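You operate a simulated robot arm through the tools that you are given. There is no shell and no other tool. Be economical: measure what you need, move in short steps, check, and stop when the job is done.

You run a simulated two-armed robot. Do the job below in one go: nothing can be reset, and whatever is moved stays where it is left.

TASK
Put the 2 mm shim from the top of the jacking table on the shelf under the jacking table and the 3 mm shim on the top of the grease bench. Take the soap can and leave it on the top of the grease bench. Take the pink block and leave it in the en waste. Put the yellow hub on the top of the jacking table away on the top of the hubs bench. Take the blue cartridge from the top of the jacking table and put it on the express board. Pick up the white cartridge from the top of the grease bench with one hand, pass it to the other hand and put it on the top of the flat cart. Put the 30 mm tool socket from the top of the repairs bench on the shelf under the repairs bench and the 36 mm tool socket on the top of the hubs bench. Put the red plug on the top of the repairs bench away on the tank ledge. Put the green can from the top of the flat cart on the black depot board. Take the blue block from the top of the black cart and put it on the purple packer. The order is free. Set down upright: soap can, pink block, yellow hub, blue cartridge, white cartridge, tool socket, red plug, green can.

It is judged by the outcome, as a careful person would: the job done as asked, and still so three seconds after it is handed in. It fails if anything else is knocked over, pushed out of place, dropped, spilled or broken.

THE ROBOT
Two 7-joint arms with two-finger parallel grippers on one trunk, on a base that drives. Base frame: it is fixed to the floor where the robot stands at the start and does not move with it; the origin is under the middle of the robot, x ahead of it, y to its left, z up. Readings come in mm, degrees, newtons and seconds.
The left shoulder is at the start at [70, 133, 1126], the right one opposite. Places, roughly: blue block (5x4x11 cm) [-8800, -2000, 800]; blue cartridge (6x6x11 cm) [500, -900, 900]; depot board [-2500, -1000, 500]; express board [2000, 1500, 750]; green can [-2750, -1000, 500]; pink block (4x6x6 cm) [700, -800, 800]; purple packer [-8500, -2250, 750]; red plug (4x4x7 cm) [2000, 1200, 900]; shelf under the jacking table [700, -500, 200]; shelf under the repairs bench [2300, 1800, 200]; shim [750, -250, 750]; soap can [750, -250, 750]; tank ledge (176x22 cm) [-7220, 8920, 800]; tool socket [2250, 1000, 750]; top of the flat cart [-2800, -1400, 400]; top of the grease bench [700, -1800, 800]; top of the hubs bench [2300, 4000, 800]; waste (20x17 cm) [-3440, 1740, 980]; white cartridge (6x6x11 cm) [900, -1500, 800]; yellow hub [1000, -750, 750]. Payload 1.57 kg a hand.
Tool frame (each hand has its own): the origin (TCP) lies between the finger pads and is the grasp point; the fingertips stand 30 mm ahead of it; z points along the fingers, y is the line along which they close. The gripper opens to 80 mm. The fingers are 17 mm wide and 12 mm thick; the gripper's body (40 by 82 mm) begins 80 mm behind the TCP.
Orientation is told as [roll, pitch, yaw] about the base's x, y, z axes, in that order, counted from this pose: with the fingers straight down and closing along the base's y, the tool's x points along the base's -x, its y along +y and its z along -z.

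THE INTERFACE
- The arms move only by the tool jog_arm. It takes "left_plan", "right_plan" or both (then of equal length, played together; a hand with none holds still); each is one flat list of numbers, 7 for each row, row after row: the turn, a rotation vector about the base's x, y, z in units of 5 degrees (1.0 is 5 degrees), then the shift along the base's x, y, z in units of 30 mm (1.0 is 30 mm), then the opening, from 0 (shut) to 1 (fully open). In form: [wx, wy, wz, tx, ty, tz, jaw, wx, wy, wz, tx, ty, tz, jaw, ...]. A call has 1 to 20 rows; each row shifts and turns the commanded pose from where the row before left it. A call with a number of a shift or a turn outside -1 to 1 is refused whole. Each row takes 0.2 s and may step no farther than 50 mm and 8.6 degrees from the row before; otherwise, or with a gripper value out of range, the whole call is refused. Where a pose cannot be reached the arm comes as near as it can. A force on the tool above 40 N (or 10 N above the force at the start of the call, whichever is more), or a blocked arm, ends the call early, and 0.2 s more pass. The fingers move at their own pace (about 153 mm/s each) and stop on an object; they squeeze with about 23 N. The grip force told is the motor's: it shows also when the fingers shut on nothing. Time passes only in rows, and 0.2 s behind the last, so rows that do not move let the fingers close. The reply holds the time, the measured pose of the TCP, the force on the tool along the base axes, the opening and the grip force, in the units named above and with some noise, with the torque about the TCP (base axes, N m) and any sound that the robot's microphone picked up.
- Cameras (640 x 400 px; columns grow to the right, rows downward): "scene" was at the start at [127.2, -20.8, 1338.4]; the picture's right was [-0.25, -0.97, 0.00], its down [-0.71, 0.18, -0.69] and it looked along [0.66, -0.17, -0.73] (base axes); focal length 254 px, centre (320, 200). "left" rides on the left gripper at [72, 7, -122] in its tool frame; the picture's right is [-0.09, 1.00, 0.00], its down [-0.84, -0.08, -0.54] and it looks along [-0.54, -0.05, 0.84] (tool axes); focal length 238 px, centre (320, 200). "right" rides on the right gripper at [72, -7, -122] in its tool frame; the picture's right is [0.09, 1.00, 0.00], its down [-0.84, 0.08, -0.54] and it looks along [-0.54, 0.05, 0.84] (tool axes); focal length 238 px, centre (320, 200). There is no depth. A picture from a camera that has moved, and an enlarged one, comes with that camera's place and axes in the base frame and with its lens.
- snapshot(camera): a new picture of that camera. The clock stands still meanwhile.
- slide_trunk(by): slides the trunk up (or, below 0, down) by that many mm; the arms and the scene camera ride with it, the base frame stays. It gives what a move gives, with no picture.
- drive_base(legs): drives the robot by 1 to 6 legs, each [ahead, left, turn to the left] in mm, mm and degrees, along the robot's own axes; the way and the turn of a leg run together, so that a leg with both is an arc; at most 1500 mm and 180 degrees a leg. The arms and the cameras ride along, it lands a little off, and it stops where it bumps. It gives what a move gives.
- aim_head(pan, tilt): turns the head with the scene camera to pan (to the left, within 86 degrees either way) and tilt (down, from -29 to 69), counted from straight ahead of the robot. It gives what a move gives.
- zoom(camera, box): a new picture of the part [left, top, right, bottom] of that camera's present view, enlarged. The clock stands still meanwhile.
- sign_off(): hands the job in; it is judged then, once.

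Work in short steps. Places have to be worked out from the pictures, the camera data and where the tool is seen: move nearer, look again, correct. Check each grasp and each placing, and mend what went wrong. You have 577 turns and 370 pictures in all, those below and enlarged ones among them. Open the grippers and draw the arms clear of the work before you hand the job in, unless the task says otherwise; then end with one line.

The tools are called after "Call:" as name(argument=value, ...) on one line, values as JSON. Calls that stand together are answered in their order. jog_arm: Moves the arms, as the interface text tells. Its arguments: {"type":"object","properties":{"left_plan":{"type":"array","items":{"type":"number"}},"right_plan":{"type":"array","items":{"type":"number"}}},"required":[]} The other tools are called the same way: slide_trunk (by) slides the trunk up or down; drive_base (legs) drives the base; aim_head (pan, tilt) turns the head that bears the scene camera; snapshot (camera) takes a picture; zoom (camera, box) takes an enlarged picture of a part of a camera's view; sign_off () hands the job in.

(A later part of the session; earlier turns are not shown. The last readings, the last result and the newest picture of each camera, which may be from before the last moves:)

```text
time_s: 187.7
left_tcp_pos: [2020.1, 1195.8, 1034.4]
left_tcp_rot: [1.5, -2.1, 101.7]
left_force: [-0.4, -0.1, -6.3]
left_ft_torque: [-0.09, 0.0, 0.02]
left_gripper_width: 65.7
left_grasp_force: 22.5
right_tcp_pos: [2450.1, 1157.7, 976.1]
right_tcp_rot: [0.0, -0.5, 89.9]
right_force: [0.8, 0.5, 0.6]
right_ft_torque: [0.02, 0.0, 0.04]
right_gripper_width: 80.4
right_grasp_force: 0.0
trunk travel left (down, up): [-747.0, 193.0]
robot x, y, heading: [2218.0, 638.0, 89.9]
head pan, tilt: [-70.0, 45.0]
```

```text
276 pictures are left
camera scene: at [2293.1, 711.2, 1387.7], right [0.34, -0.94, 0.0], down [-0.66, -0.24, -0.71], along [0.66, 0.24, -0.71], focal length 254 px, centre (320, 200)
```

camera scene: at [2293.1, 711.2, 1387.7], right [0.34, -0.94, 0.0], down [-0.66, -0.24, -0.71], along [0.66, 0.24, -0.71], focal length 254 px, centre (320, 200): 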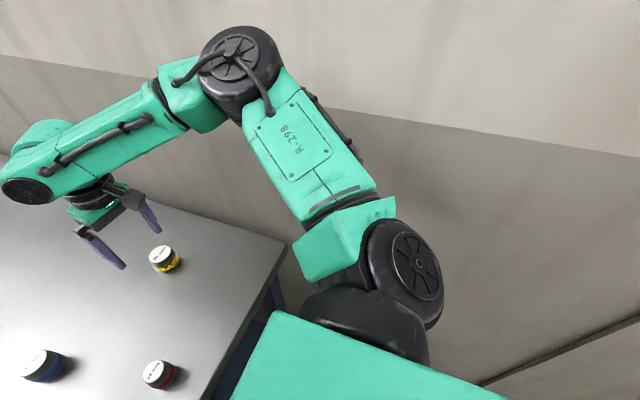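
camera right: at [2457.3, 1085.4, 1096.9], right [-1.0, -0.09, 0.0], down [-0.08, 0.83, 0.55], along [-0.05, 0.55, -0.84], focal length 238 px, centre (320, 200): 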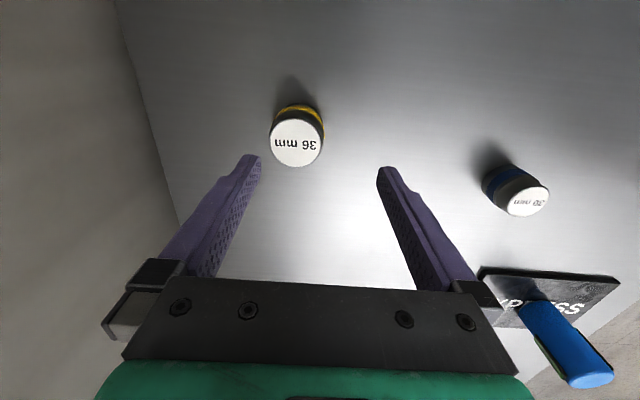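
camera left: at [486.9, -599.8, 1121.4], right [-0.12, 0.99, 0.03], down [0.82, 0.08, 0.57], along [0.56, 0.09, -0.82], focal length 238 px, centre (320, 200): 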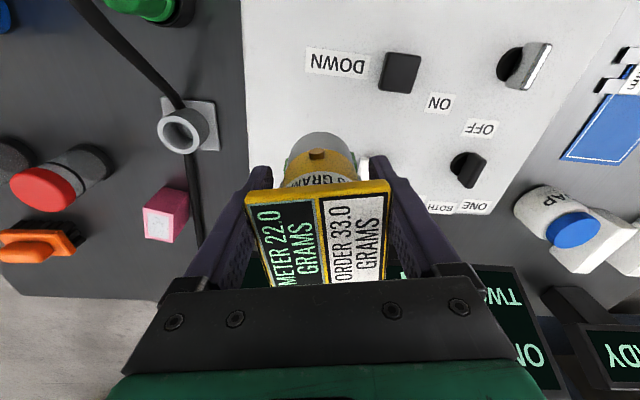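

36 mm socket top is at about (2472,1164). I shift and descend over it.

Call:
jog_arm(right_plan=[0, 0, 0, 0.73, 0.2, -0.3, 1, 0, 0, 0, 0, 0, -0.9, 1, 0, 0, 0, 0, 0, -0.8, 1])

Call:
snapshot(camera="right")

```text
time_s: 188.5
left_tcp_pos: [2018.7, 1199.2, 1032.2]
left_tcp_rot: [1.5, -2.0, 101.7]
left_force: [-0.4, -0.6, -5.6]
left_ft_torque: [-0.12, -0.01, 0.0]
left_gripper_width: 65.9
left_grasp_force: 23.0
right_tcp_pos: [2472.3, 1168.9, 915.0]
right_tcp_rot: [0.0, -0.3, 89.9]
right_force: [0.1, 0.4, -0.2]
right_ft_torque: [-0.02, 0.02, -0.01]
right_gripper_width: 80.1
right_grasp_force: 0.1
trunk travel left (down, up): [-747.0, 193.0]
robot x, y, heading: [2216.7, 636.0, 90.1]
head pan, tilt: [-70.0, 45.0]
```

```text
275 pictures are left
camera right: at [2479.4, 1094.9, 1035.8], right [-1.0, -0.09, 0.0], down [-0.08, 0.83, 0.55], along [-0.05, 0.55, -0.84], focal length 238 px, centre (320, 200)
```

right: 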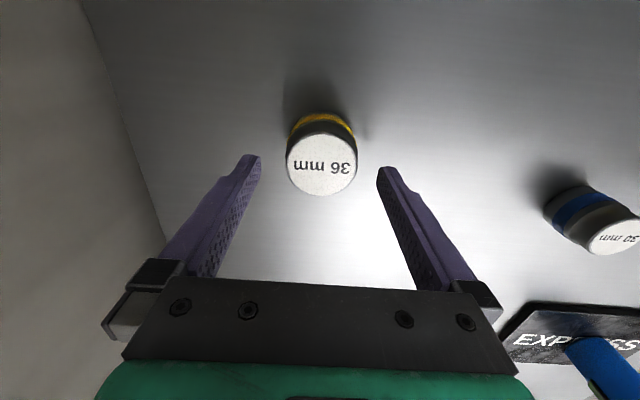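

Centred. I descend 40 mm and close.

Call:
jog_arm(right_plan=[0, 0, 0, 0, 0, -0.7, 1, 0, 0, 0, 0, 0, -0.65, 1, 0, 0, 0, 0, 0, 0, 0.5, 0, 0, 0, 0, 0, 0, 0, 0, 0, 0, 0, 0, 0, 0])

Call:
snapshot(camera="right")

```text
time_s: 189.7
left_tcp_pos: [2017.0, 1196.8, 1034.3]
left_tcp_rot: [1.4, -2.2, 101.7]
left_force: [-0.1, 0.1, -6.8]
left_ft_torque: [-0.08, -0.01, -0.01]
left_gripper_width: 65.8
left_grasp_force: 22.9
right_tcp_pos: [2471.2, 1162.0, 880.5]
right_tcp_rot: [0.0, -0.8, 90.1]
right_force: [0.2, 3.4, 20.5]
right_ft_torque: [-0.05, 0.35, 0.03]
right_gripper_width: 50.9
right_grasp_force: 23.1
right hand out of reach, approached as far as the arm can: row 2
trunk travel left (down, up): [-747.0, 193.0]
robot x, y, heading: [2217.4, 637.2, 89.9]
head pan, tilt: [-70.0, 45.0]
```

```text
274 pictures are left
camera right: at [2478.6, 1088.8, 1000.1], right [-1.0, -0.09, 0.0], down [-0.08, 0.83, 0.55], along [-0.05, 0.55, -0.83], focal length 238 px, centre (320, 200)
```

right: 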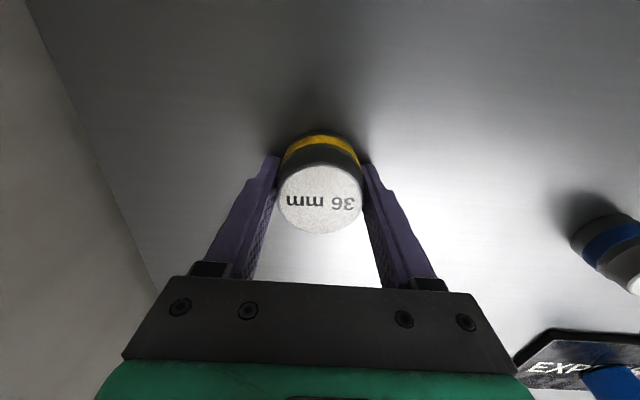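

Gripped (51 mm) with tips touching the bench (z≈850). I lift with the trunk.

Call:
slide_trunk(by=120)

Call:
snapshot(camera="right")

```text
time_s: 191.2
left_tcp_pos: [2019.2, 1198.0, 1152.8]
left_tcp_rot: [1.5, -2.2, 101.7]
left_force: [0.2, 0.3, -5.8]
left_ft_torque: [-0.08, -0.01, 0.01]
left_gripper_width: 65.7
left_grasp_force: 23.2
right_tcp_pos: [2472.3, 1163.4, 997.4]
right_tcp_rot: [0.0, -0.4, 90.1]
right_force: [0.2, -0.1, -2.4]
right_ft_torque: [0.02, -0.02, -0.04]
right_gripper_width: 50.7
right_grasp_force: 23.2
trunk travel left (down, up): [-867.0, 73.0]
robot x, y, heading: [2214.8, 633.4, 90.1]
head pan, tilt: [-70.0, 45.0]
```

```text
273 pictures are left
camera right: at [2480.2, 1090.6, 1117.3], right [-1.0, -0.09, 0.0], down [-0.08, 0.83, 0.55], along [-0.05, 0.55, -0.84], focal length 238 px, centre (320, 200)
```

right: 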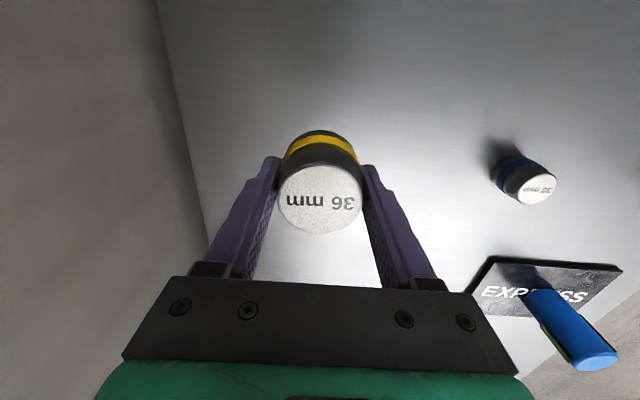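

36 mm socket in hand. I drive back, west and north towards the hubs bench, stopping to look.

Call:
drive_base(legs=[[-250, 0, 0], [0, 1015, 0], [1500, 0, 0], [1000, 0, 0]])

Call:
aim_head(pan=-35, tilt=15)

Call:
snapshot(camera="scene")

Call:
aim_head(pan=15, tilt=15)

Call:
snapshot(camera="scene")

```text
time_s: 209.7
left_tcp_pos: [985.4, 3451.8, 1152.3]
left_tcp_rot: [1.5, -2.1, 102.2]
left_force: [-0.2, 0.7, -5.4]
left_ft_torque: [-0.1, -0.03, 0.03]
left_gripper_width: 65.9
left_grasp_force: 22.4
right_tcp_pos: [1439.3, 3420.8, 998.2]
right_tcp_rot: [0.0, -0.5, 90.5]
right_force: [0.1, -0.3, -1.8]
right_ft_torque: [0.01, 0.03, 0.0]
right_gripper_width: 50.5
right_grasp_force: 23.3
trunk travel left (down, up): [-867.0, 73.0]
robot x, y, heading: [1188.0, 2888.7, 90.4]
head pan, tilt: [-70.0, 45.0]
```

```text
time_s: 210.7
left_tcp_pos: [985.6, 3452.0, 1152.8]
left_tcp_rot: [1.4, -2.1, 102.2]
left_force: [-0.2, -0.1, -5.5]
left_ft_torque: [-0.09, -0.03, 0.01]
left_gripper_width: 65.8
left_grasp_force: 22.8
right_tcp_pos: [1438.6, 3421.6, 997.6]
right_tcp_rot: [0.0, -0.5, 90.5]
right_force: [0.2, -0.1, -1.8]
right_ft_torque: [0.02, -0.01, -0.02]
right_gripper_width: 50.6
right_grasp_force: 23.1
trunk travel left (down, up): [-867.0, 73.0]
robot x, y, heading: [1188.4, 2888.9, 90.5]
head pan, tilt: [-35.0, 15.0]
```

```text
272 pictures are left
camera scene: at [1240.3, 3019.2, 1554.1], right [0.82, -0.57, 0.0], down [-0.15, -0.22, -0.97], along [0.55, 0.8, -0.26], focal length 254 px, centre (320, 200)
```

scene: 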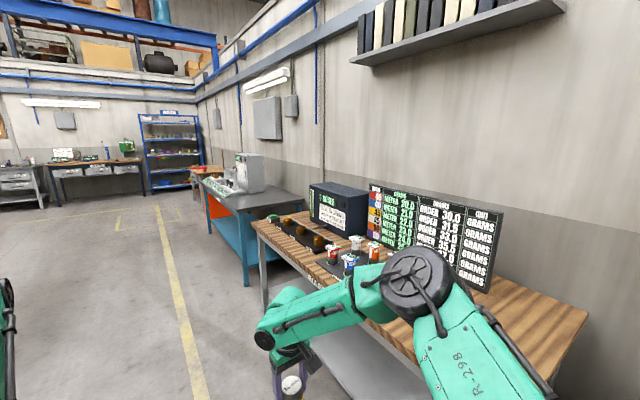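

```text
time_s: 211.9
left_tcp_pos: [984.9, 3451.9, 1152.4]
left_tcp_rot: [1.5, -2.1, 102.2]
left_force: [-0.6, -0.1, -5.9]
left_ft_torque: [-0.05, -0.01, -0.01]
left_gripper_width: 65.6
left_grasp_force: 23.6
right_tcp_pos: [1440.1, 3422.2, 998.0]
right_tcp_rot: [0.0, -0.5, 90.5]
right_force: [0.7, 0.0, -1.6]
right_ft_torque: [0.01, 0.01, 0.0]
right_gripper_width: 50.4
right_grasp_force: 23.1
trunk travel left (down, up): [-867.0, 73.0]
robot x, y, heading: [1189.2, 2892.8, 90.7]
head pan, tilt: [15.0, 15.0]
```

```text
271 pictures are left
camera scene: at [1162.5, 3032.3, 1554.2], right [0.96, 0.27, 0.0], down [0.07, -0.25, -0.97], along [-0.26, 0.93, -0.26], focal length 254 px, centre (320, 200)
```

scene: 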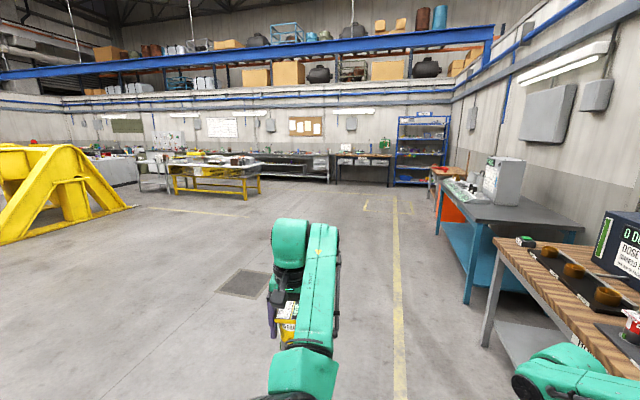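

This wooden bench with hub gear is the hubs bench. I move up and turn to face it.

Call:
drive_base(legs=[[450, 50, 0], [0, 0, -90]])

Call:
aim_head(pan=0, tilt=30)

Call:
snapshot(camera="scene")

```text
time_s: 218.4
left_tcp_pos: [1692.0, 3554.4, 1152.7]
left_tcp_rot: [1.4, -2.1, 13.0]
left_force: [-0.6, -0.6, -5.5]
left_ft_torque: [0.01, 0.09, -0.05]
left_gripper_width: 65.8
left_grasp_force: 23.1
right_tcp_pos: [1668.6, 3098.7, 997.2]
right_tcp_rot: [0.0, -0.5, 1.3]
right_force: [-0.9, 0.6, -2.5]
right_ft_torque: [-0.02, 0.0, -0.02]
right_gripper_width: 50.0
right_grasp_force: 23.6
trunk travel left (down, up): [-867.0, 73.0]
robot x, y, heading: [1133.3, 3341.9, 1.5]
head pan, tilt: [15.0, 15.0]
```

```text
time_s: 219.2
left_tcp_pos: [1692.5, 3552.2, 1152.5]
left_tcp_rot: [1.5, -2.1, 13.0]
left_force: [-0.7, -0.1, -5.8]
left_ft_torque: [-0.03, 0.07, 0.01]
left_gripper_width: 66.1
left_grasp_force: 22.7
right_tcp_pos: [1668.2, 3098.1, 996.7]
right_tcp_rot: [0.0, -0.5, 1.2]
right_force: [-0.4, -0.2, -1.9]
right_ft_torque: [0.02, 0.01, -0.02]
right_gripper_width: 49.8
right_grasp_force: 23.0
trunk travel left (down, up): [-867.0, 73.0]
robot x, y, heading: [1135.5, 3340.0, 1.5]
head pan, tilt: [0.0, 30.0]
```

```text
270 pictures are left
camera scene: at [1276.2, 3343.8, 1530.0], right [0.02, -1.0, 0.0], down [-0.5, -0.01, -0.87], along [0.87, 0.02, -0.5], focal length 254 px, centre (320, 200)
```

scene: 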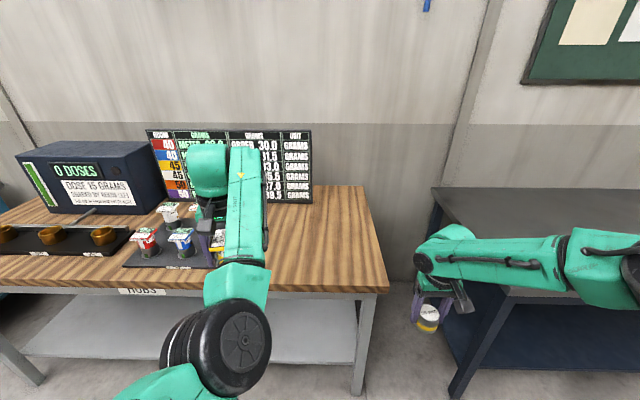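

Free wood lies at y 3130–3740, x from 1880. I drive up so both hands hang over the free area.

Call:
drive_base(legs=[[0, 60, -1.5], [365, 0, 0]])

Call:
snapshot(camera="scene")

Call:
snapshot(camera="right")

Call:
snapshot(camera="left")

```text
time_s: 222.1
left_tcp_pos: [2060.8, 3598.4, 1152.9]
left_tcp_rot: [1.5, -2.3, 11.4]
left_force: [-0.2, -0.9, -5.5]
left_ft_torque: [-0.01, 0.05, -0.03]
left_gripper_width: 66.0
left_grasp_force: 22.9
right_tcp_pos: [2025.2, 3143.9, 997.8]
right_tcp_rot: [-0.1, -0.7, -0.3]
right_force: [1.0, -0.3, -1.2]
right_ft_torque: [0.01, -0.02, -0.01]
right_gripper_width: 49.8
right_grasp_force: 23.3
trunk travel left (down, up): [-867.0, 73.0]
robot x, y, heading: [1499.5, 3399.6, -0.1]
head pan, tilt: [0.0, 30.0]
```

```text
269 pictures are left
camera scene: at [1639.0, 3399.0, 1530.3], right [0.0, -1.0, 0.0], down [-0.5, 0.0, -0.87], along [0.87, 0.0, -0.5], focal length 254 px, centre (320, 200)
```

scene: 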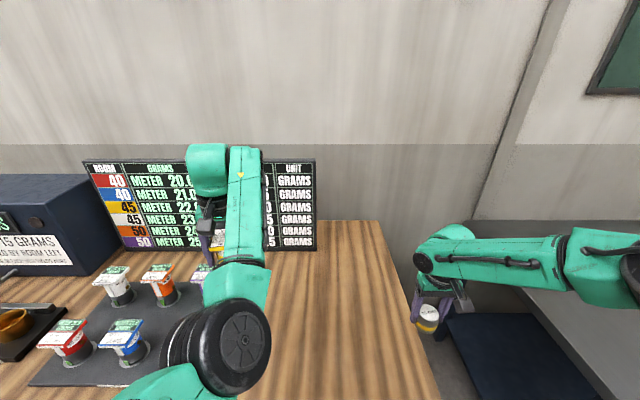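

```text
268 pictures are left
camera right: at [1953.3, 3136.9, 1118.3], right [-0.09, 1.0, 0.0], down [0.83, 0.07, 0.55], along [0.55, 0.05, -0.83], focal length 238 px, centre (320, 200)
```

right: 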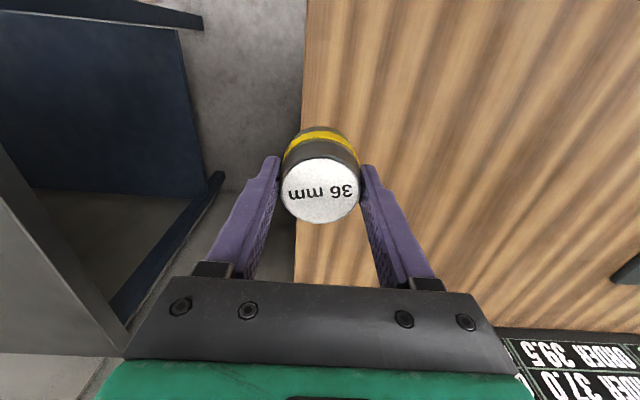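

```text
267 pictures are left
camera left: at [1983.7, 3585.8, 1272.4], right [-0.11, 0.99, 0.03], down [0.82, 0.07, 0.57], along [0.57, 0.09, -0.82], focal length 238 px, centre (320, 200)
```

left: 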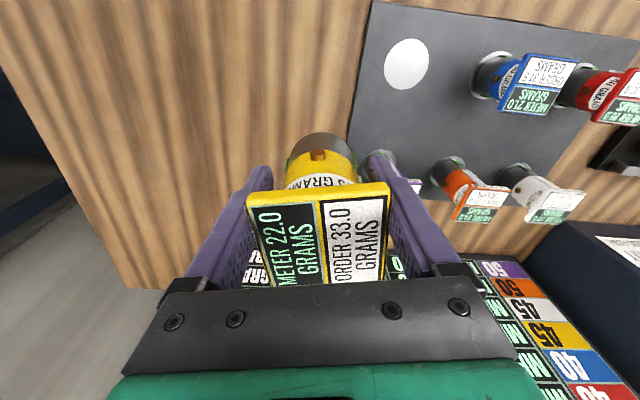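

The hub tray begins right beside the hub's left. I drive 95 mm left so the socket gets over the wood and lower the trunk for the socket first.

Call:
drive_base(legs=[[0, 95, 0]])

Call:
slide_trunk(by=-90)

Call:
snapshot(camera="right")

Call:
snapshot(camera="left")

```text
time_s: 223.2
left_tcp_pos: [2063.2, 3687.7, 1154.0]
left_tcp_rot: [1.7, -2.0, 11.5]
left_force: [-0.6, -0.2, -6.1]
left_ft_torque: [0.02, 0.11, 0.0]
left_gripper_width: 65.6
left_grasp_force: 22.8
right_tcp_pos: [2027.0, 3234.3, 995.1]
right_tcp_rot: [0.3, -0.5, -0.2]
right_force: [0.0, -0.4, -0.8]
right_ft_torque: [0.05, -0.02, 0.01]
right_gripper_width: 49.3
right_grasp_force: 23.1
trunk travel left (down, up): [-867.0, 73.0]
robot x, y, heading: [1498.8, 3495.7, -0.2]
head pan, tilt: [0.0, 30.0]
```

```text
time_s: 224.5
left_tcp_pos: [2062.4, 3691.1, 1063.1]
left_tcp_rot: [1.5, -2.0, 11.6]
left_force: [0.3, 0.2, -5.7]
left_ft_torque: [-0.04, 0.08, 0.02]
left_gripper_width: 65.6
left_grasp_force: 23.2
right_tcp_pos: [2028.3, 3238.4, 907.2]
right_tcp_rot: [0.0, -0.4, -0.2]
right_force: [-0.2, -0.2, -1.1]
right_ft_torque: [-0.02, 0.01, 0.0]
right_gripper_width: 48.3
right_grasp_force: 23.1
trunk travel left (down, up): [-777.0, 163.0]
robot x, y, heading: [1499.8, 3497.3, -0.0]
head pan, tilt: [0.0, 30.0]
```

```text
266 pictures are left
camera right: at [1955.4, 3231.9, 1027.4], right [-0.09, 1.0, 0.0], down [0.83, 0.07, 0.55], along [0.55, 0.05, -0.84], focal length 238 px, centre (320, 200)
```

right: 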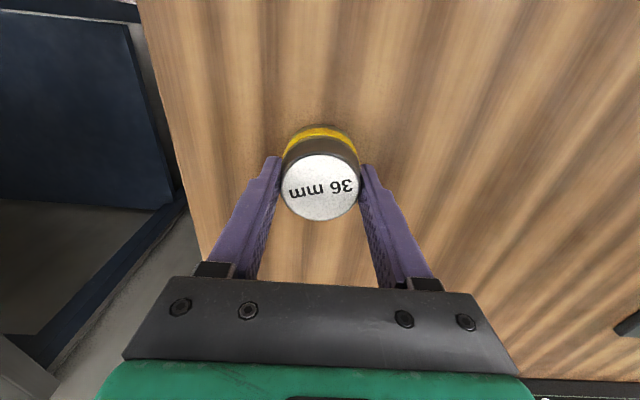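

```text
265 pictures are left
camera left: at [1985.9, 3680.8, 1181.4], right [-0.11, 0.99, 0.03], down [0.82, 0.07, 0.57], along [0.56, 0.09, -0.82], focal length 238 px, centre (320, 200)
```

left: 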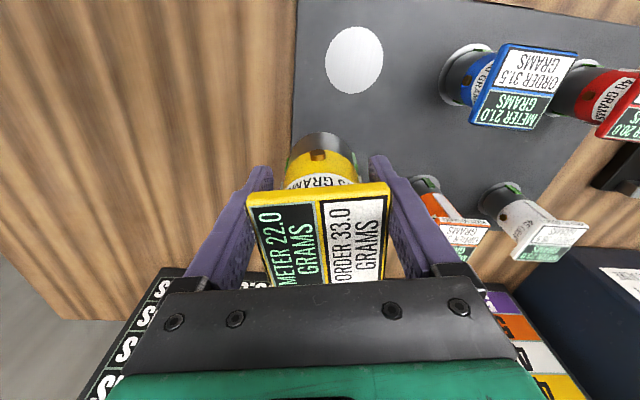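

The socket is slowly slipping in its taper, so I set it down now, descending until contact.

Call:
jog_arm(right_plan=[0, 0, 0, 0, 0, -0.5, 0, 0, 0, 0, 0, 0, -0.5, 0, 0, 0, 0, 0, 0, -0.4, 0])

Call:
snapshot(camera="right")

```text
time_s: 225.2
left_tcp_pos: [2059.4, 3695.1, 1062.7]
left_tcp_rot: [1.3, -2.1, 11.4]
left_force: [-0.1, -0.7, -6.1]
left_ft_torque: [0.0, 0.09, 0.03]
left_gripper_width: 65.8
left_grasp_force: 22.8
right_tcp_pos: [2016.4, 3237.1, 892.8]
right_tcp_rot: [0.1, -2.0, -0.2]
right_force: [-7.4, 3.9, 19.4]
right_ft_torque: [0.19, 0.8, -0.09]
right_gripper_width: 48.0
right_grasp_force: 23.3
right hand out of reach, approached as far as the arm can: row 1, 2, 3
trunk travel left (down, up): [-777.0, 163.0]
robot x, y, heading: [1501.7, 3497.7, -0.1]
head pan, tilt: [0.0, 30.0]
stopped in row 3 (right hand): the force on the tool passed its limit (the readings are from after the stop); the commanded pose is now the measured one
```

```text
264 pictures are left
camera right: at [1941.6, 3230.0, 1010.4], right [-0.09, 1.0, 0.0], down [0.82, 0.07, 0.57], along [0.57, 0.05, -0.82], focal length 238 px, centre (320, 200)
```

right: 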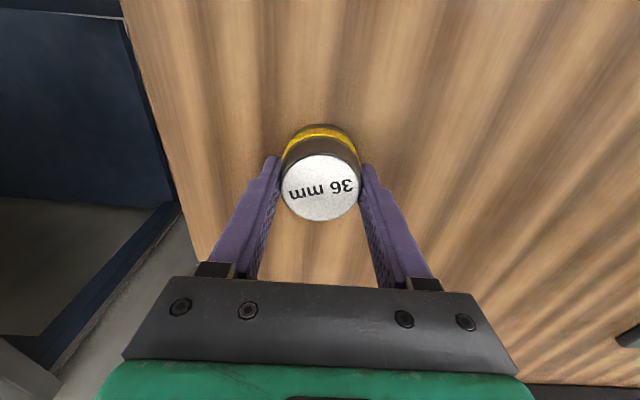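

On the bench. I ease up 2 mm and open.

Call:
jog_arm(right_plan=[0, 0, 0, 0, 0, 0.07, 0, 0, 0, 0, 0, 0, 0, 0.7, 0, 0, 0, 0, 0, 0, 1, 0, 0, 0, 0, 0, 0, 1])

Call:
snapshot(camera="right")

```text
time_s: 226.2
left_tcp_pos: [2062.3, 3691.7, 1062.4]
left_tcp_rot: [1.5, -1.9, 11.5]
left_force: [0.0, 0.5, -5.9]
left_ft_torque: [0.0, 0.08, -0.01]
left_gripper_width: 65.7
left_grasp_force: 22.8
right_tcp_pos: [2019.8, 3234.8, 890.4]
right_tcp_rot: [0.1, -1.8, -0.1]
right_force: [0.1, 0.2, -0.7]
right_ft_torque: [0.04, -0.01, 0.01]
right_gripper_width: 80.2
right_grasp_force: 0.1
trunk travel left (down, up): [-777.0, 163.0]
robot x, y, heading: [1500.4, 3491.8, -0.3]
head pan, tilt: [0.0, 30.0]
```

```text
263 pictures are left
camera right: at [1944.9, 3228.3, 1009.0], right [-0.09, 1.0, 0.0], down [0.82, 0.07, 0.57], along [0.57, 0.05, -0.82], focal length 238 px, centre (320, 200)
```

right: 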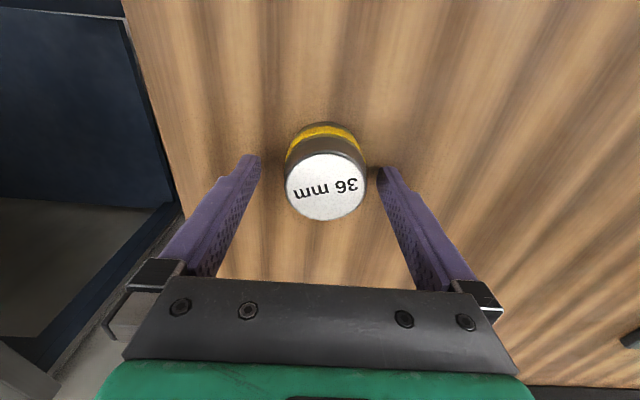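

The 36 mm socket stands on the hubs bench. I raise the right hand clear.

Call:
jog_arm(right_plan=[0, 0, 0, 0, 0, 1, 1, 0, 0, 0, 0, 0, 1, 1, 0, 0, 0, 0, 0, 1, 1, 0, 0, 0, 0, 0, 1, 1, 0, 0, 0, -0.5, 0, 1, 1, 0, 0, 0, -0.5, 0, 1, 1])

Call:
drive_base(legs=[[0, -190, 0]])

Call:
snapshot(camera="left")

Call:
snapshot(camera="right")

```text
time_s: 227.6
left_tcp_pos: [2061.5, 3692.3, 1063.5]
left_tcp_rot: [1.5, -2.2, 11.6]
left_force: [-0.5, 0.6, -5.5]
left_ft_torque: [0.0, 0.04, -0.02]
left_gripper_width: 65.9
left_grasp_force: 23.1
right_tcp_pos: [1987.6, 3236.1, 1071.7]
right_tcp_rot: [0.2, -1.8, -0.1]
right_force: [-0.3, -0.7, 0.7]
right_ft_torque: [-0.03, -0.01, -0.01]
right_gripper_width: 80.0
right_grasp_force: 0.1
trunk travel left (down, up): [-777.0, 163.0]
robot x, y, heading: [1501.1, 3495.5, -0.1]
head pan, tilt: [0.0, 30.0]
```

```text
time_s: 229.2
left_tcp_pos: [2062.2, 3504.6, 1061.5]
left_tcp_rot: [1.4, -2.0, 11.5]
left_force: [0.1, 0.3, -5.9]
left_ft_torque: [-0.04, 0.08, -0.01]
left_gripper_width: 66.0
left_grasp_force: 22.7
right_tcp_pos: [1988.1, 3048.3, 1071.9]
right_tcp_rot: [-0.2, -1.9, 0.0]
right_force: [0.3, 0.5, 0.2]
right_ft_torque: [-0.01, 0.03, 0.0]
right_gripper_width: 79.8
right_grasp_force: 0.1
trunk travel left (down, up): [-777.0, 163.0]
robot x, y, heading: [1499.3, 3306.7, -0.1]
head pan, tilt: [0.0, 30.0]
```

```text
262 pictures are left
camera left: at [1985.5, 3494.2, 1180.9], right [-0.11, 0.99, 0.03], down [0.82, 0.08, 0.57], along [0.56, 0.08, -0.82], focal length 238 px, centre (320, 200)
```

left: 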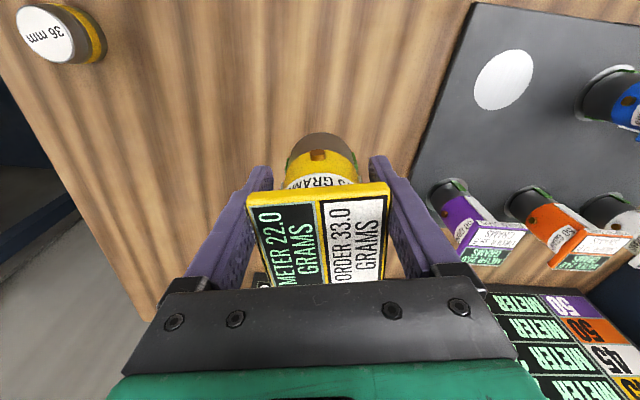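

```text
261 pictures are left
camera right: at [1913.3, 3041.6, 1190.6], right [-0.09, 1.0, 0.0], down [0.82, 0.08, 0.57], along [0.57, 0.05, -0.82], focal length 238 px, centre (320, 200)
```

right: 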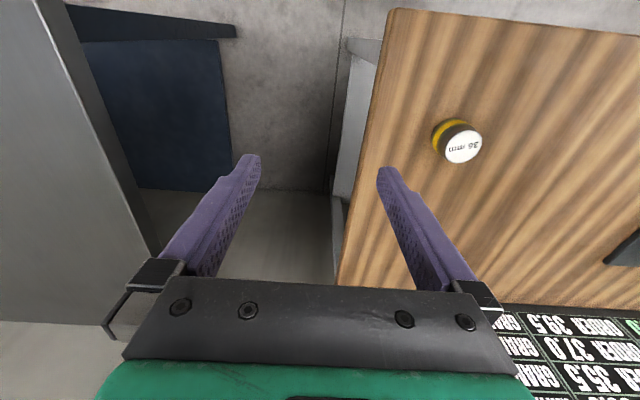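

Clear wood under the hub. I lower the trunk by 105 and then creep.

Call:
slide_trunk(by=-105)

Call:
jog_arm(left_plan=[0, 0, 0, 0, 0, -0.25, 0, 0, 0, 0, 0, 0, -0.25, 0])

Call:
snapshot(camera="left")

```text
time_s: 230.5
left_tcp_pos: [2061.0, 3503.7, 957.5]
left_tcp_rot: [1.5, -2.1, 11.5]
left_force: [0.2, 0.1, -6.0]
left_ft_torque: [-0.03, 0.05, 0.02]
left_gripper_width: 65.7
left_grasp_force: 23.1
right_tcp_pos: [1987.3, 3046.3, 965.6]
right_tcp_rot: [0.1, -1.8, -0.1]
right_force: [0.9, -0.4, 0.4]
right_ft_torque: [0.01, -0.01, -0.01]
right_gripper_width: 79.8
right_grasp_force: 0.0
trunk travel left (down, up): [-672.0, 268.0]
robot x, y, heading: [1499.0, 3304.5, -0.2]
head pan, tilt: [0.0, 30.0]
```

```text
time_s: 231.1
left_tcp_pos: [2062.0, 3504.5, 941.8]
left_tcp_rot: [1.5, -2.1, 11.6]
left_force: [-0.2, -0.6, -6.4]
left_ft_torque: [0.0, 0.07, 0.0]
left_gripper_width: 65.8
left_grasp_force: 22.8
right_tcp_pos: [1988.4, 3046.5, 965.3]
right_tcp_rot: [0.0, -1.8, -0.1]
right_force: [0.2, 0.1, -1.6]
right_ft_torque: [0.01, -0.02, 0.04]
right_gripper_width: 79.9
right_grasp_force: 0.1
trunk travel left (down, up): [-672.0, 268.0]
robot x, y, heading: [1501.7, 3302.7, -0.3]
head pan, tilt: [0.0, 30.0]
```

```text
260 pictures are left
camera left: at [1985.1, 3491.8, 1061.4], right [-0.11, 0.99, 0.03], down [0.82, 0.07, 0.57], along [0.56, 0.09, -0.82], focal length 238 px, centre (320, 200)
```

left: 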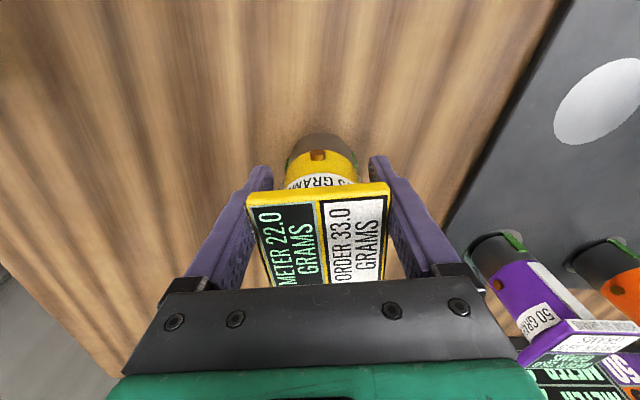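

Call:
jog_arm(left_plan=[0, 0, 0, 0, 0, -0.12, 0, 0, 0, 0, 0, 0, -0.12, 0])

```text
time_s: 231.7
left_tcp_pos: [2063.0, 3504.0, 936.0]
left_tcp_rot: [1.6, -2.1, 11.5]
left_force: [0.6, -0.3, -5.4]
left_ft_torque: [-0.03, 0.12, -0.01]
left_gripper_width: 65.8
left_grasp_force: 23.3
right_tcp_pos: [1988.1, 3046.1, 966.1]
right_tcp_rot: [0.0, -1.8, -0.1]
right_force: [-0.4, 0.4, 0.1]
right_ft_torque: [-0.02, -0.03, 0.03]
right_gripper_width: 80.0
right_grasp_force: 0.1
trunk travel left (down, up): [-672.0, 268.0]
robot x, y, heading: [1498.9, 3309.5, -0.3]
head pan, tilt: [0.0, 30.0]
```

Call:
jog_arm(left_plan=[0, 0, 0, 0, 0, -0.12, 0, 0, 0, 0, 0, 0, -0.12, 0])

```text
time_s: 232.3
left_tcp_pos: [2062.3, 3504.2, 928.0]
left_tcp_rot: [1.5, -2.0, 11.5]
left_force: [0.5, 0.3, -6.3]
left_ft_torque: [0.0, 0.08, 0.01]
left_gripper_width: 65.7
left_grasp_force: 22.9
right_tcp_pos: [1987.7, 3045.6, 965.8]
right_tcp_rot: [0.0, -1.8, -0.1]
right_force: [-1.2, -0.6, -0.1]
right_ft_torque: [-0.01, 0.06, -0.01]
right_gripper_width: 80.2
right_grasp_force: 0.1
trunk travel left (down, up): [-672.0, 268.0]
robot x, y, heading: [1497.1, 3303.9, -0.1]
head pan, tilt: [0.0, 30.0]
```

Call:
jog_arm(left_plan=[0, 0, 0, 0, 0, -0.1, 0, 0, 0, 0, 0, 0, -0.1, 0, 0, 0, 0, 0, 0, -0.1, 0])

```text
time_s: 233.1
left_tcp_pos: [2061.7, 3503.2, 922.9]
left_tcp_rot: [1.5, -2.5, 11.5]
left_force: [4.4, 1.5, 10.8]
left_ft_torque: [-0.18, -0.38, 0.07]
left_gripper_width: 65.8
left_grasp_force: 23.1
right_tcp_pos: [1987.0, 3045.6, 967.8]
right_tcp_rot: [0.1, -2.0, 0.0]
right_force: [0.2, -0.1, -0.6]
right_ft_torque: [0.01, 0.0, -0.02]
right_gripper_width: 80.2
right_grasp_force: 0.1
trunk travel left (down, up): [-672.0, 268.0]
robot x, y, heading: [1497.1, 3306.0, 0.0]
head pan, tilt: [0.0, 30.0]
```

Contact with the bench (net +17 N). I release and look.

Call:
jog_arm(left_plan=[0, 0, 0, 0, 0, 0.05, 0.9, 0, 0, 0, 0, 0, 0, 1, 0, 0, 0, 0, 0, 0, 1])

Call:
snapshot(camera="left")

```text
time_s: 233.9
left_tcp_pos: [2060.0, 3503.9, 920.4]
left_tcp_rot: [1.5, -2.1, 11.4]
left_force: [0.4, -0.4, 0.4]
left_ft_torque: [0.02, 0.0, -0.01]
left_gripper_width: 80.0
left_grasp_force: 0.1
right_tcp_pos: [1986.8, 3045.4, 966.6]
right_tcp_rot: [0.1, -1.8, -0.1]
right_force: [0.7, -0.2, 0.2]
right_ft_torque: [0.02, 0.0, -0.01]
right_gripper_width: 79.9
right_grasp_force: 0.1
trunk travel left (down, up): [-672.0, 268.0]
robot x, y, heading: [1498.5, 3306.4, -0.3]
head pan, tilt: [0.0, 30.0]
```

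```text
259 pictures are left
camera left: at [1984.3, 3491.6, 1039.8], right [-0.11, 0.99, 0.03], down [0.82, 0.07, 0.57], along [0.56, 0.09, -0.82], focal length 238 px, centre (320, 200)
```

left: 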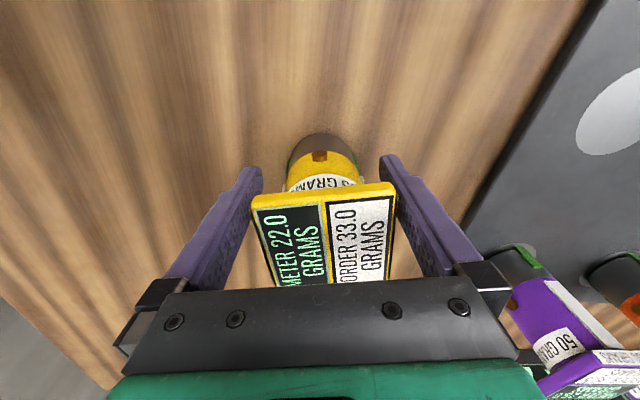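

Call:
jog_arm(left_plan=[0, 0, 0, 0, 0.12, 0, 1])

Call:
slide_trunk(by=160)

Call:
snapshot(camera="left")

Call:
snapshot(camera="scene")

```text
time_s: 234.3
left_tcp_pos: [2061.4, 3506.6, 921.4]
left_tcp_rot: [1.3, -2.1, 11.5]
left_force: [0.0, 0.0, -0.5]
left_ft_torque: [0.01, 0.0, -0.01]
left_gripper_width: 80.2
left_grasp_force: 0.1
right_tcp_pos: [1985.9, 3045.4, 966.2]
right_tcp_rot: [0.2, -1.8, 0.0]
right_force: [0.2, 0.5, 0.3]
right_ft_torque: [0.0, 0.01, 0.02]
right_gripper_width: 79.9
right_grasp_force: 0.0
trunk travel left (down, up): [-672.0, 268.0]
robot x, y, heading: [1500.5, 3302.2, -0.3]
head pan, tilt: [0.0, 30.0]
```

```text
time_s: 236.2
left_tcp_pos: [2062.1, 3506.1, 1080.8]
left_tcp_rot: [1.6, -2.1, 11.5]
left_force: [-0.3, 0.9, -0.2]
left_ft_torque: [-0.01, 0.01, 0.02]
left_gripper_width: 80.0
left_grasp_force: 0.0
right_tcp_pos: [1988.5, 3045.7, 1127.4]
right_tcp_rot: [0.1, -1.9, -0.2]
right_force: [-0.5, 0.4, 0.5]
right_ft_torque: [0.01, -0.02, 0.01]
right_gripper_width: 79.8
right_grasp_force: 0.1
trunk travel left (down, up): [-832.0, 108.0]
robot x, y, heading: [1499.0, 3309.7, -0.4]
head pan, tilt: [0.0, 30.0]
```

```text
258 pictures are left
camera left: at [1984.2, 3494.9, 1199.7], right [-0.11, 0.99, 0.03], down [0.82, 0.07, 0.57], along [0.56, 0.09, -0.82], focal length 238 px, centre (320, 200)
```

left: 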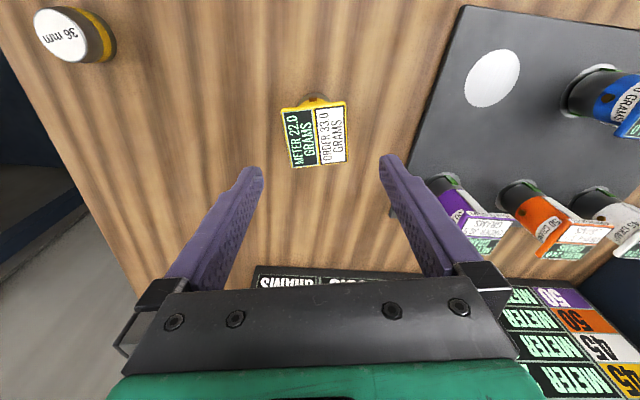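

```text
257 pictures are left
camera scene: at [1640.1, 3304.4, 1495.1], right [0.0, -1.0, 0.0], down [-0.5, 0.0, -0.87], along [0.87, 0.0, -0.5], focal length 254 px, centre (320, 200)
```

scene: 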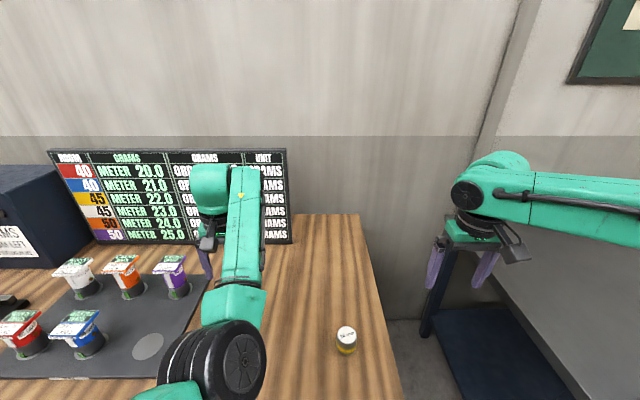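

Both are placed. Now back to the south end of the repairs bench for the 30 mm socket.

Call:
drive_base(legs=[[-330, 0, 0], [0, -1500, 0], [0, -1355, 0], [0, 0, 90], [0, -910, 0]])

Call:
aim_head(pan=-10, tilt=45)

Call:
snapshot(camera="scene")

```text
time_s: 260.0
left_tcp_pos: [1866.1, 981.2, 1080.8]
left_tcp_rot: [1.4, -2.1, 99.8]
left_force: [0.1, -0.2, -0.3]
left_ft_torque: [-0.01, -0.01, -0.01]
left_gripper_width: 79.9
left_grasp_force: 0.0
right_tcp_pos: [2324.7, 894.6, 1127.1]
right_tcp_rot: [-0.1, -1.9, 88.3]
right_force: [-0.3, 0.2, -0.4]
right_ft_torque: [0.04, 0.01, -0.01]
right_gripper_width: 80.1
right_grasp_force: 0.1
trunk travel left (down, up): [-832.0, 108.0]
robot x, y, heading: [2052.0, 414.8, 88.1]
head pan, tilt: [0.0, 30.0]
```

```text
time_s: 260.8
left_tcp_pos: [1866.0, 982.1, 1081.6]
left_tcp_rot: [1.5, -2.2, 99.8]
left_force: [0.7, -0.4, 0.1]
left_ft_torque: [0.03, 0.04, 0.03]
left_gripper_width: 80.0
left_grasp_force: 0.0
right_tcp_pos: [2325.0, 895.0, 1126.5]
right_tcp_rot: [0.1, -1.9, 88.2]
right_force: [-0.7, 0.2, -0.9]
right_ft_torque: [-0.02, -0.01, -0.02]
right_gripper_width: 80.2
right_grasp_force: 0.1
trunk travel left (down, up): [-832.0, 108.0]
robot x, y, heading: [2050.0, 409.5, 88.0]
head pan, tilt: [-10.0, 45.0]
```

```text
256 pictures are left
camera scene: at [2069.1, 544.2, 1472.6], right [0.98, -0.2, 0.0], down [-0.14, -0.69, -0.71], along [0.14, 0.69, -0.71], focal length 254 px, centre (320, 200)
```

scene: 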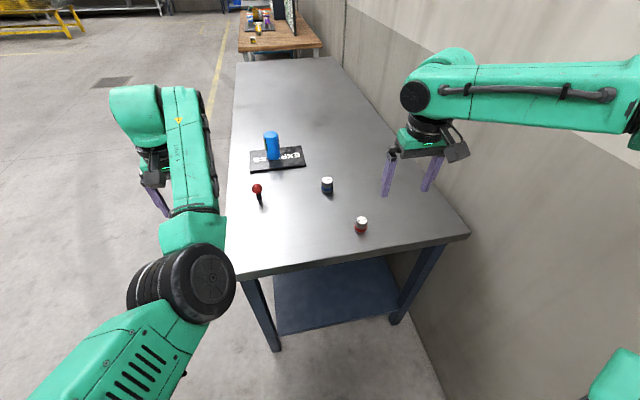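

Call:
drive_base(legs=[[0, -10, 2]])

Call:
slide_trunk(by=-130)

Call:
jog_arm(right_plan=[1, 0, 0, -0.4, 0, 0, 1, 1, 0, 0, -0.4, 0, 0, 1, 1, 0, 0, -0.4, 0, 0, 1, 1, 0, 0, -0.4, 0, 0, 1, 1, 0, 0, -0.4, 0, 0, 1, 1, 0, 0, -0.4, 0, 0, 1, 1, 0, 0, -0.4, 0, 0, 1, 1, 0, 0, -0.4, 0, 0, 1], left_plan=[0, 0, 0, 0, -0.6, 1, 1, 0, 0, 0, 0, -0.6, 1, 1, 0, 0, 0, 0, -0.6, 1, 1, 0, 0, 0, 0, 0, 1, 1, 0, 0, 0, 0, 0, 1, 1, 0, 0, 0, 0, 0, 0, 1, 0, 0, 0, 0, 0, 0, 1, 0, 0, 0, 0, 0, 0, 1])

Call:
snapshot(camera="right")

```text
time_s: 261.6
left_tcp_pos: [1855.7, 974.5, 1081.2]
left_tcp_rot: [1.4, -2.1, 101.9]
left_force: [0.2, 0.9, 1.0]
left_ft_torque: [0.02, -0.02, 0.0]
left_gripper_width: 80.2
left_grasp_force: 0.0
right_tcp_pos: [2317.1, 904.1, 1126.6]
right_tcp_rot: [0.0, -1.9, 90.4]
right_force: [-0.4, 1.5, -0.4]
right_ft_torque: [0.02, -0.03, 0.0]
right_gripper_width: 80.1
right_grasp_force: 0.1
trunk travel left (down, up): [-832.0, 108.0]
robot x, y, heading: [2060.2, 415.3, 90.1]
head pan, tilt: [-10.0, 45.0]
```

```text
time_s: 263.1
left_tcp_pos: [1856.5, 974.7, 951.2]
left_tcp_rot: [1.4, -2.1, 102.0]
left_force: [-0.6, -0.2, 0.4]
left_ft_torque: [0.0, -0.01, 0.03]
left_gripper_width: 79.8
left_grasp_force: 0.0
right_tcp_pos: [2318.3, 904.2, 996.3]
right_tcp_rot: [0.1, -1.9, 90.3]
right_force: [0.6, 0.4, -0.1]
right_ft_torque: [-0.03, 0.01, 0.0]
right_gripper_width: 79.8
right_grasp_force: 0.1
trunk travel left (down, up): [-702.0, 238.0]
robot x, y, heading: [2057.2, 409.8, 90.4]
head pan, tilt: [-10.0, 45.0]
```

```text
time_s: 264.9
left_tcp_pos: [1834.8, 970.4, 1096.4]
left_tcp_rot: [1.5, -2.1, 102.0]
left_force: [-0.2, 0.0, -0.6]
left_ft_torque: [0.01, 0.02, -0.01]
left_gripper_width: 80.2
left_grasp_force: 0.0
left hand out of reach, approached as far as the arm can: row 1, 2, 3
right_tcp_pos: [2220.7, 905.2, 996.9]
right_tcp_rot: [0.0, -41.9, 90.3]
right_force: [0.3, 0.8, -0.3]
right_ft_torque: [0.01, -0.02, 0.03]
right_gripper_width: 79.9
right_grasp_force: 0.1
trunk travel left (down, up): [-702.0, 238.0]
robot x, y, heading: [2060.4, 416.2, 90.3]
head pan, tilt: [-10.0, 45.0]
```

```text
255 pictures are left
camera right: at [2229.6, 769.2, 1038.5], right [-1.0, -0.07, -0.06], down [-0.08, 0.26, 0.96], along [-0.05, 0.96, -0.26], focal length 238 px, centre (320, 200)
```

right: 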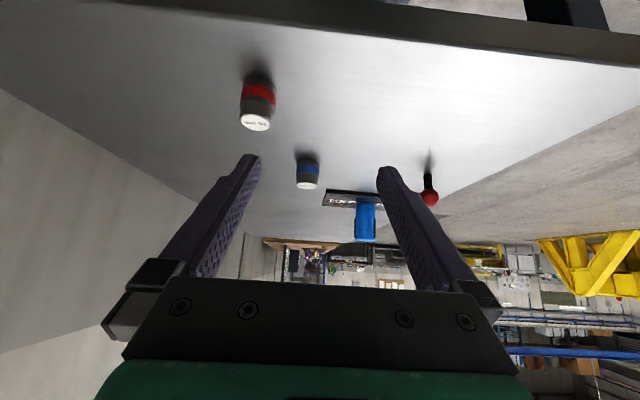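

Hand tilted 42°. I drive forward 200 and look again.

Call:
drive_base(legs=[[200, -10, 0]])

Call:
snapshot(camera="right")

```text
time_s: 266.5
left_tcp_pos: [1844.9, 1171.3, 1097.4]
left_tcp_rot: [1.5, -2.3, 102.0]
left_force: [-0.1, 0.7, -0.2]
left_ft_torque: [0.01, -0.01, 0.01]
left_gripper_width: 80.0
left_grasp_force: 0.0
right_tcp_pos: [2230.0, 1105.3, 997.1]
right_tcp_rot: [-0.1, -41.9, 90.4]
right_force: [-0.2, 0.0, 1.3]
right_ft_torque: [0.0, -0.01, 0.01]
right_gripper_width: 80.2
right_grasp_force: 0.1
trunk travel left (down, up): [-702.0, 238.0]
robot x, y, heading: [2070.9, 617.6, 90.3]
head pan, tilt: [-10.0, 45.0]
```

```text
254 pictures are left
camera right: at [2239.0, 969.0, 1039.1], right [-1.0, -0.07, -0.06], down [-0.08, 0.26, 0.96], along [-0.05, 0.96, -0.26], focal length 238 px, centre (320, 200)
```

right: 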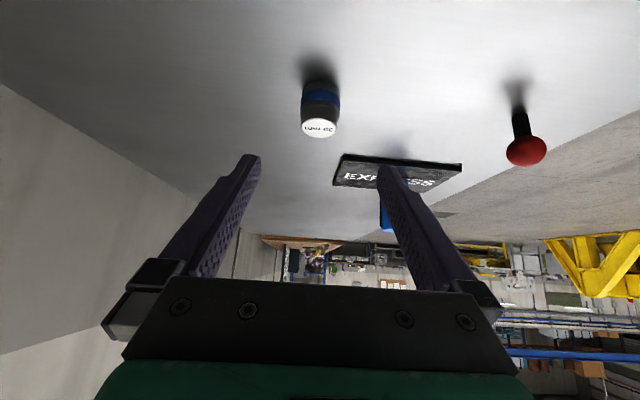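

Socket base centre ≈(2237,1183), height ~55. I move in along the tool direction.

Call:
jog_arm(right_plan=[0, 0, 0, 0.23, 0.4, -0.75, 1, 0, 0, 0, 0, 0.4, -0.75, 1, 0, 0, 0, 0, 0.4, -0.75, 1, 0, 0, 0, 0, 0.4, -0.75, 1])

Call:
snapshot(camera="right")

```text
time_s: 267.5
left_tcp_pos: [1844.7, 1172.8, 1096.7]
left_tcp_rot: [1.5, -2.2, 101.9]
left_force: [-0.6, -0.5, 0.3]
left_ft_torque: [-0.03, -0.01, 0.02]
left_gripper_width: 80.3
left_grasp_force: 0.1
right_tcp_pos: [2238.8, 1153.4, 906.3]
right_tcp_rot: [-0.1, -41.8, 90.4]
right_force: [-0.3, 0.0, 1.0]
right_ft_torque: [0.0, 0.01, 0.01]
right_gripper_width: 80.1
right_grasp_force: 0.2
trunk travel left (down, up): [-702.0, 238.0]
robot x, y, heading: [2068.9, 615.3, 90.5]
head pan, tilt: [-10.0, 45.0]
```

```text
253 pictures are left
camera right: at [2246.2, 1018.0, 948.2], right [-1.0, -0.07, -0.06], down [-0.08, 0.26, 0.96], along [-0.05, 0.96, -0.27], focal length 238 px, centre (320, 200)
```

right: 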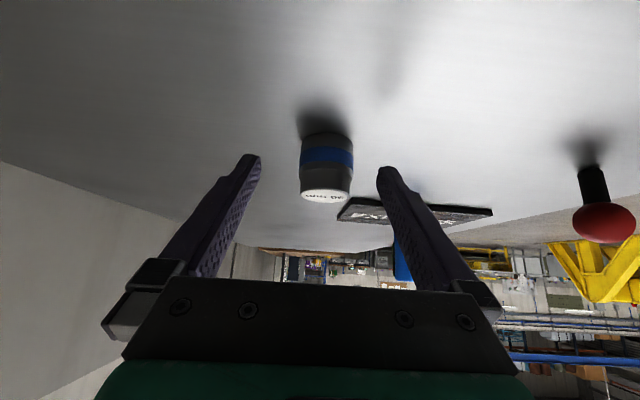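

Call:
jog_arm(right_plan=[0, 0, 0, 0, 0.4, -0.4, 1, 0, 0, 0, 0, 0.4, -0.35, 1])

Call:
snapshot(camera="right")

```text
time_s: 268.1
left_tcp_pos: [1845.0, 1172.1, 1096.0]
left_tcp_rot: [1.5, -2.1, 102.0]
left_force: [0.1, -0.1, -0.1]
left_ft_torque: [0.0, 0.01, 0.03]
left_gripper_width: 80.0
left_grasp_force: 0.1
right_tcp_pos: [2239.3, 1177.6, 883.5]
right_tcp_rot: [-0.2, -41.8, 90.4]
right_force: [-0.1, 0.9, -0.8]
right_ft_torque: [0.0, -0.03, 0.01]
right_gripper_width: 79.8
right_grasp_force: 0.0
trunk travel left (down, up): [-702.0, 238.0]
robot x, y, heading: [2070.7, 611.3, 90.5]
head pan, tilt: [-10.0, 45.0]
```

```text
252 pictures are left
camera right: at [2246.4, 1042.5, 925.7], right [-1.0, -0.07, -0.06], down [-0.08, 0.26, 0.96], along [-0.05, 0.96, -0.27], focal length 238 px, centre (320, 200)
```

right: 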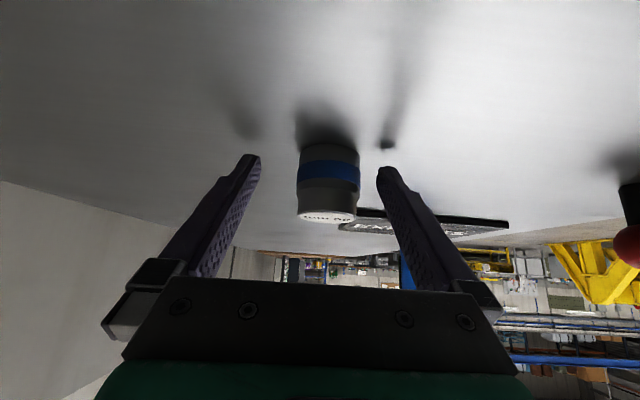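

Tips straddle the socket near its base. I close.

Call:
jog_arm(right_plan=[0, 0, 0, 0, 0, 0, 0.6, 0, 0, 0, 0, 0, 0, 0, 0, 0, 0, 0, 0, 0, 0])

Call:
snapshot(camera="right")

```text
time_s: 268.9
left_tcp_pos: [1845.8, 1171.8, 1096.8]
left_tcp_rot: [1.5, -2.2, 102.0]
left_force: [-0.3, -0.1, 0.0]
left_ft_torque: [0.0, 0.02, -0.02]
left_gripper_width: 80.1
left_grasp_force: 0.0
right_tcp_pos: [2239.4, 1176.5, 885.5]
right_tcp_rot: [-0.1, -41.9, 90.4]
right_force: [0.5, 0.4, 1.0]
right_ft_torque: [0.02, 0.0, -0.01]
right_gripper_width: 42.5
right_grasp_force: 23.3
trunk travel left (down, up): [-702.0, 238.0]
robot x, y, heading: [2071.8, 617.1, 90.1]
head pan, tilt: [-10.0, 45.0]
```

```text
251 pictures are left
camera right: at [2246.3, 1041.5, 926.4], right [-1.0, -0.07, -0.06], down [-0.08, 0.26, 0.96], along [-0.05, 0.96, -0.27], focal length 238 px, centre (320, 200)
```

right: 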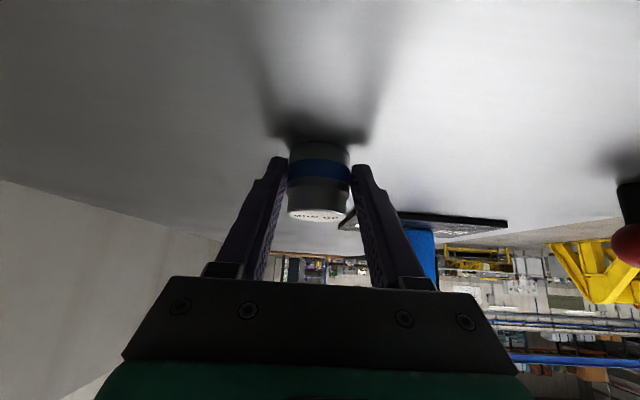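

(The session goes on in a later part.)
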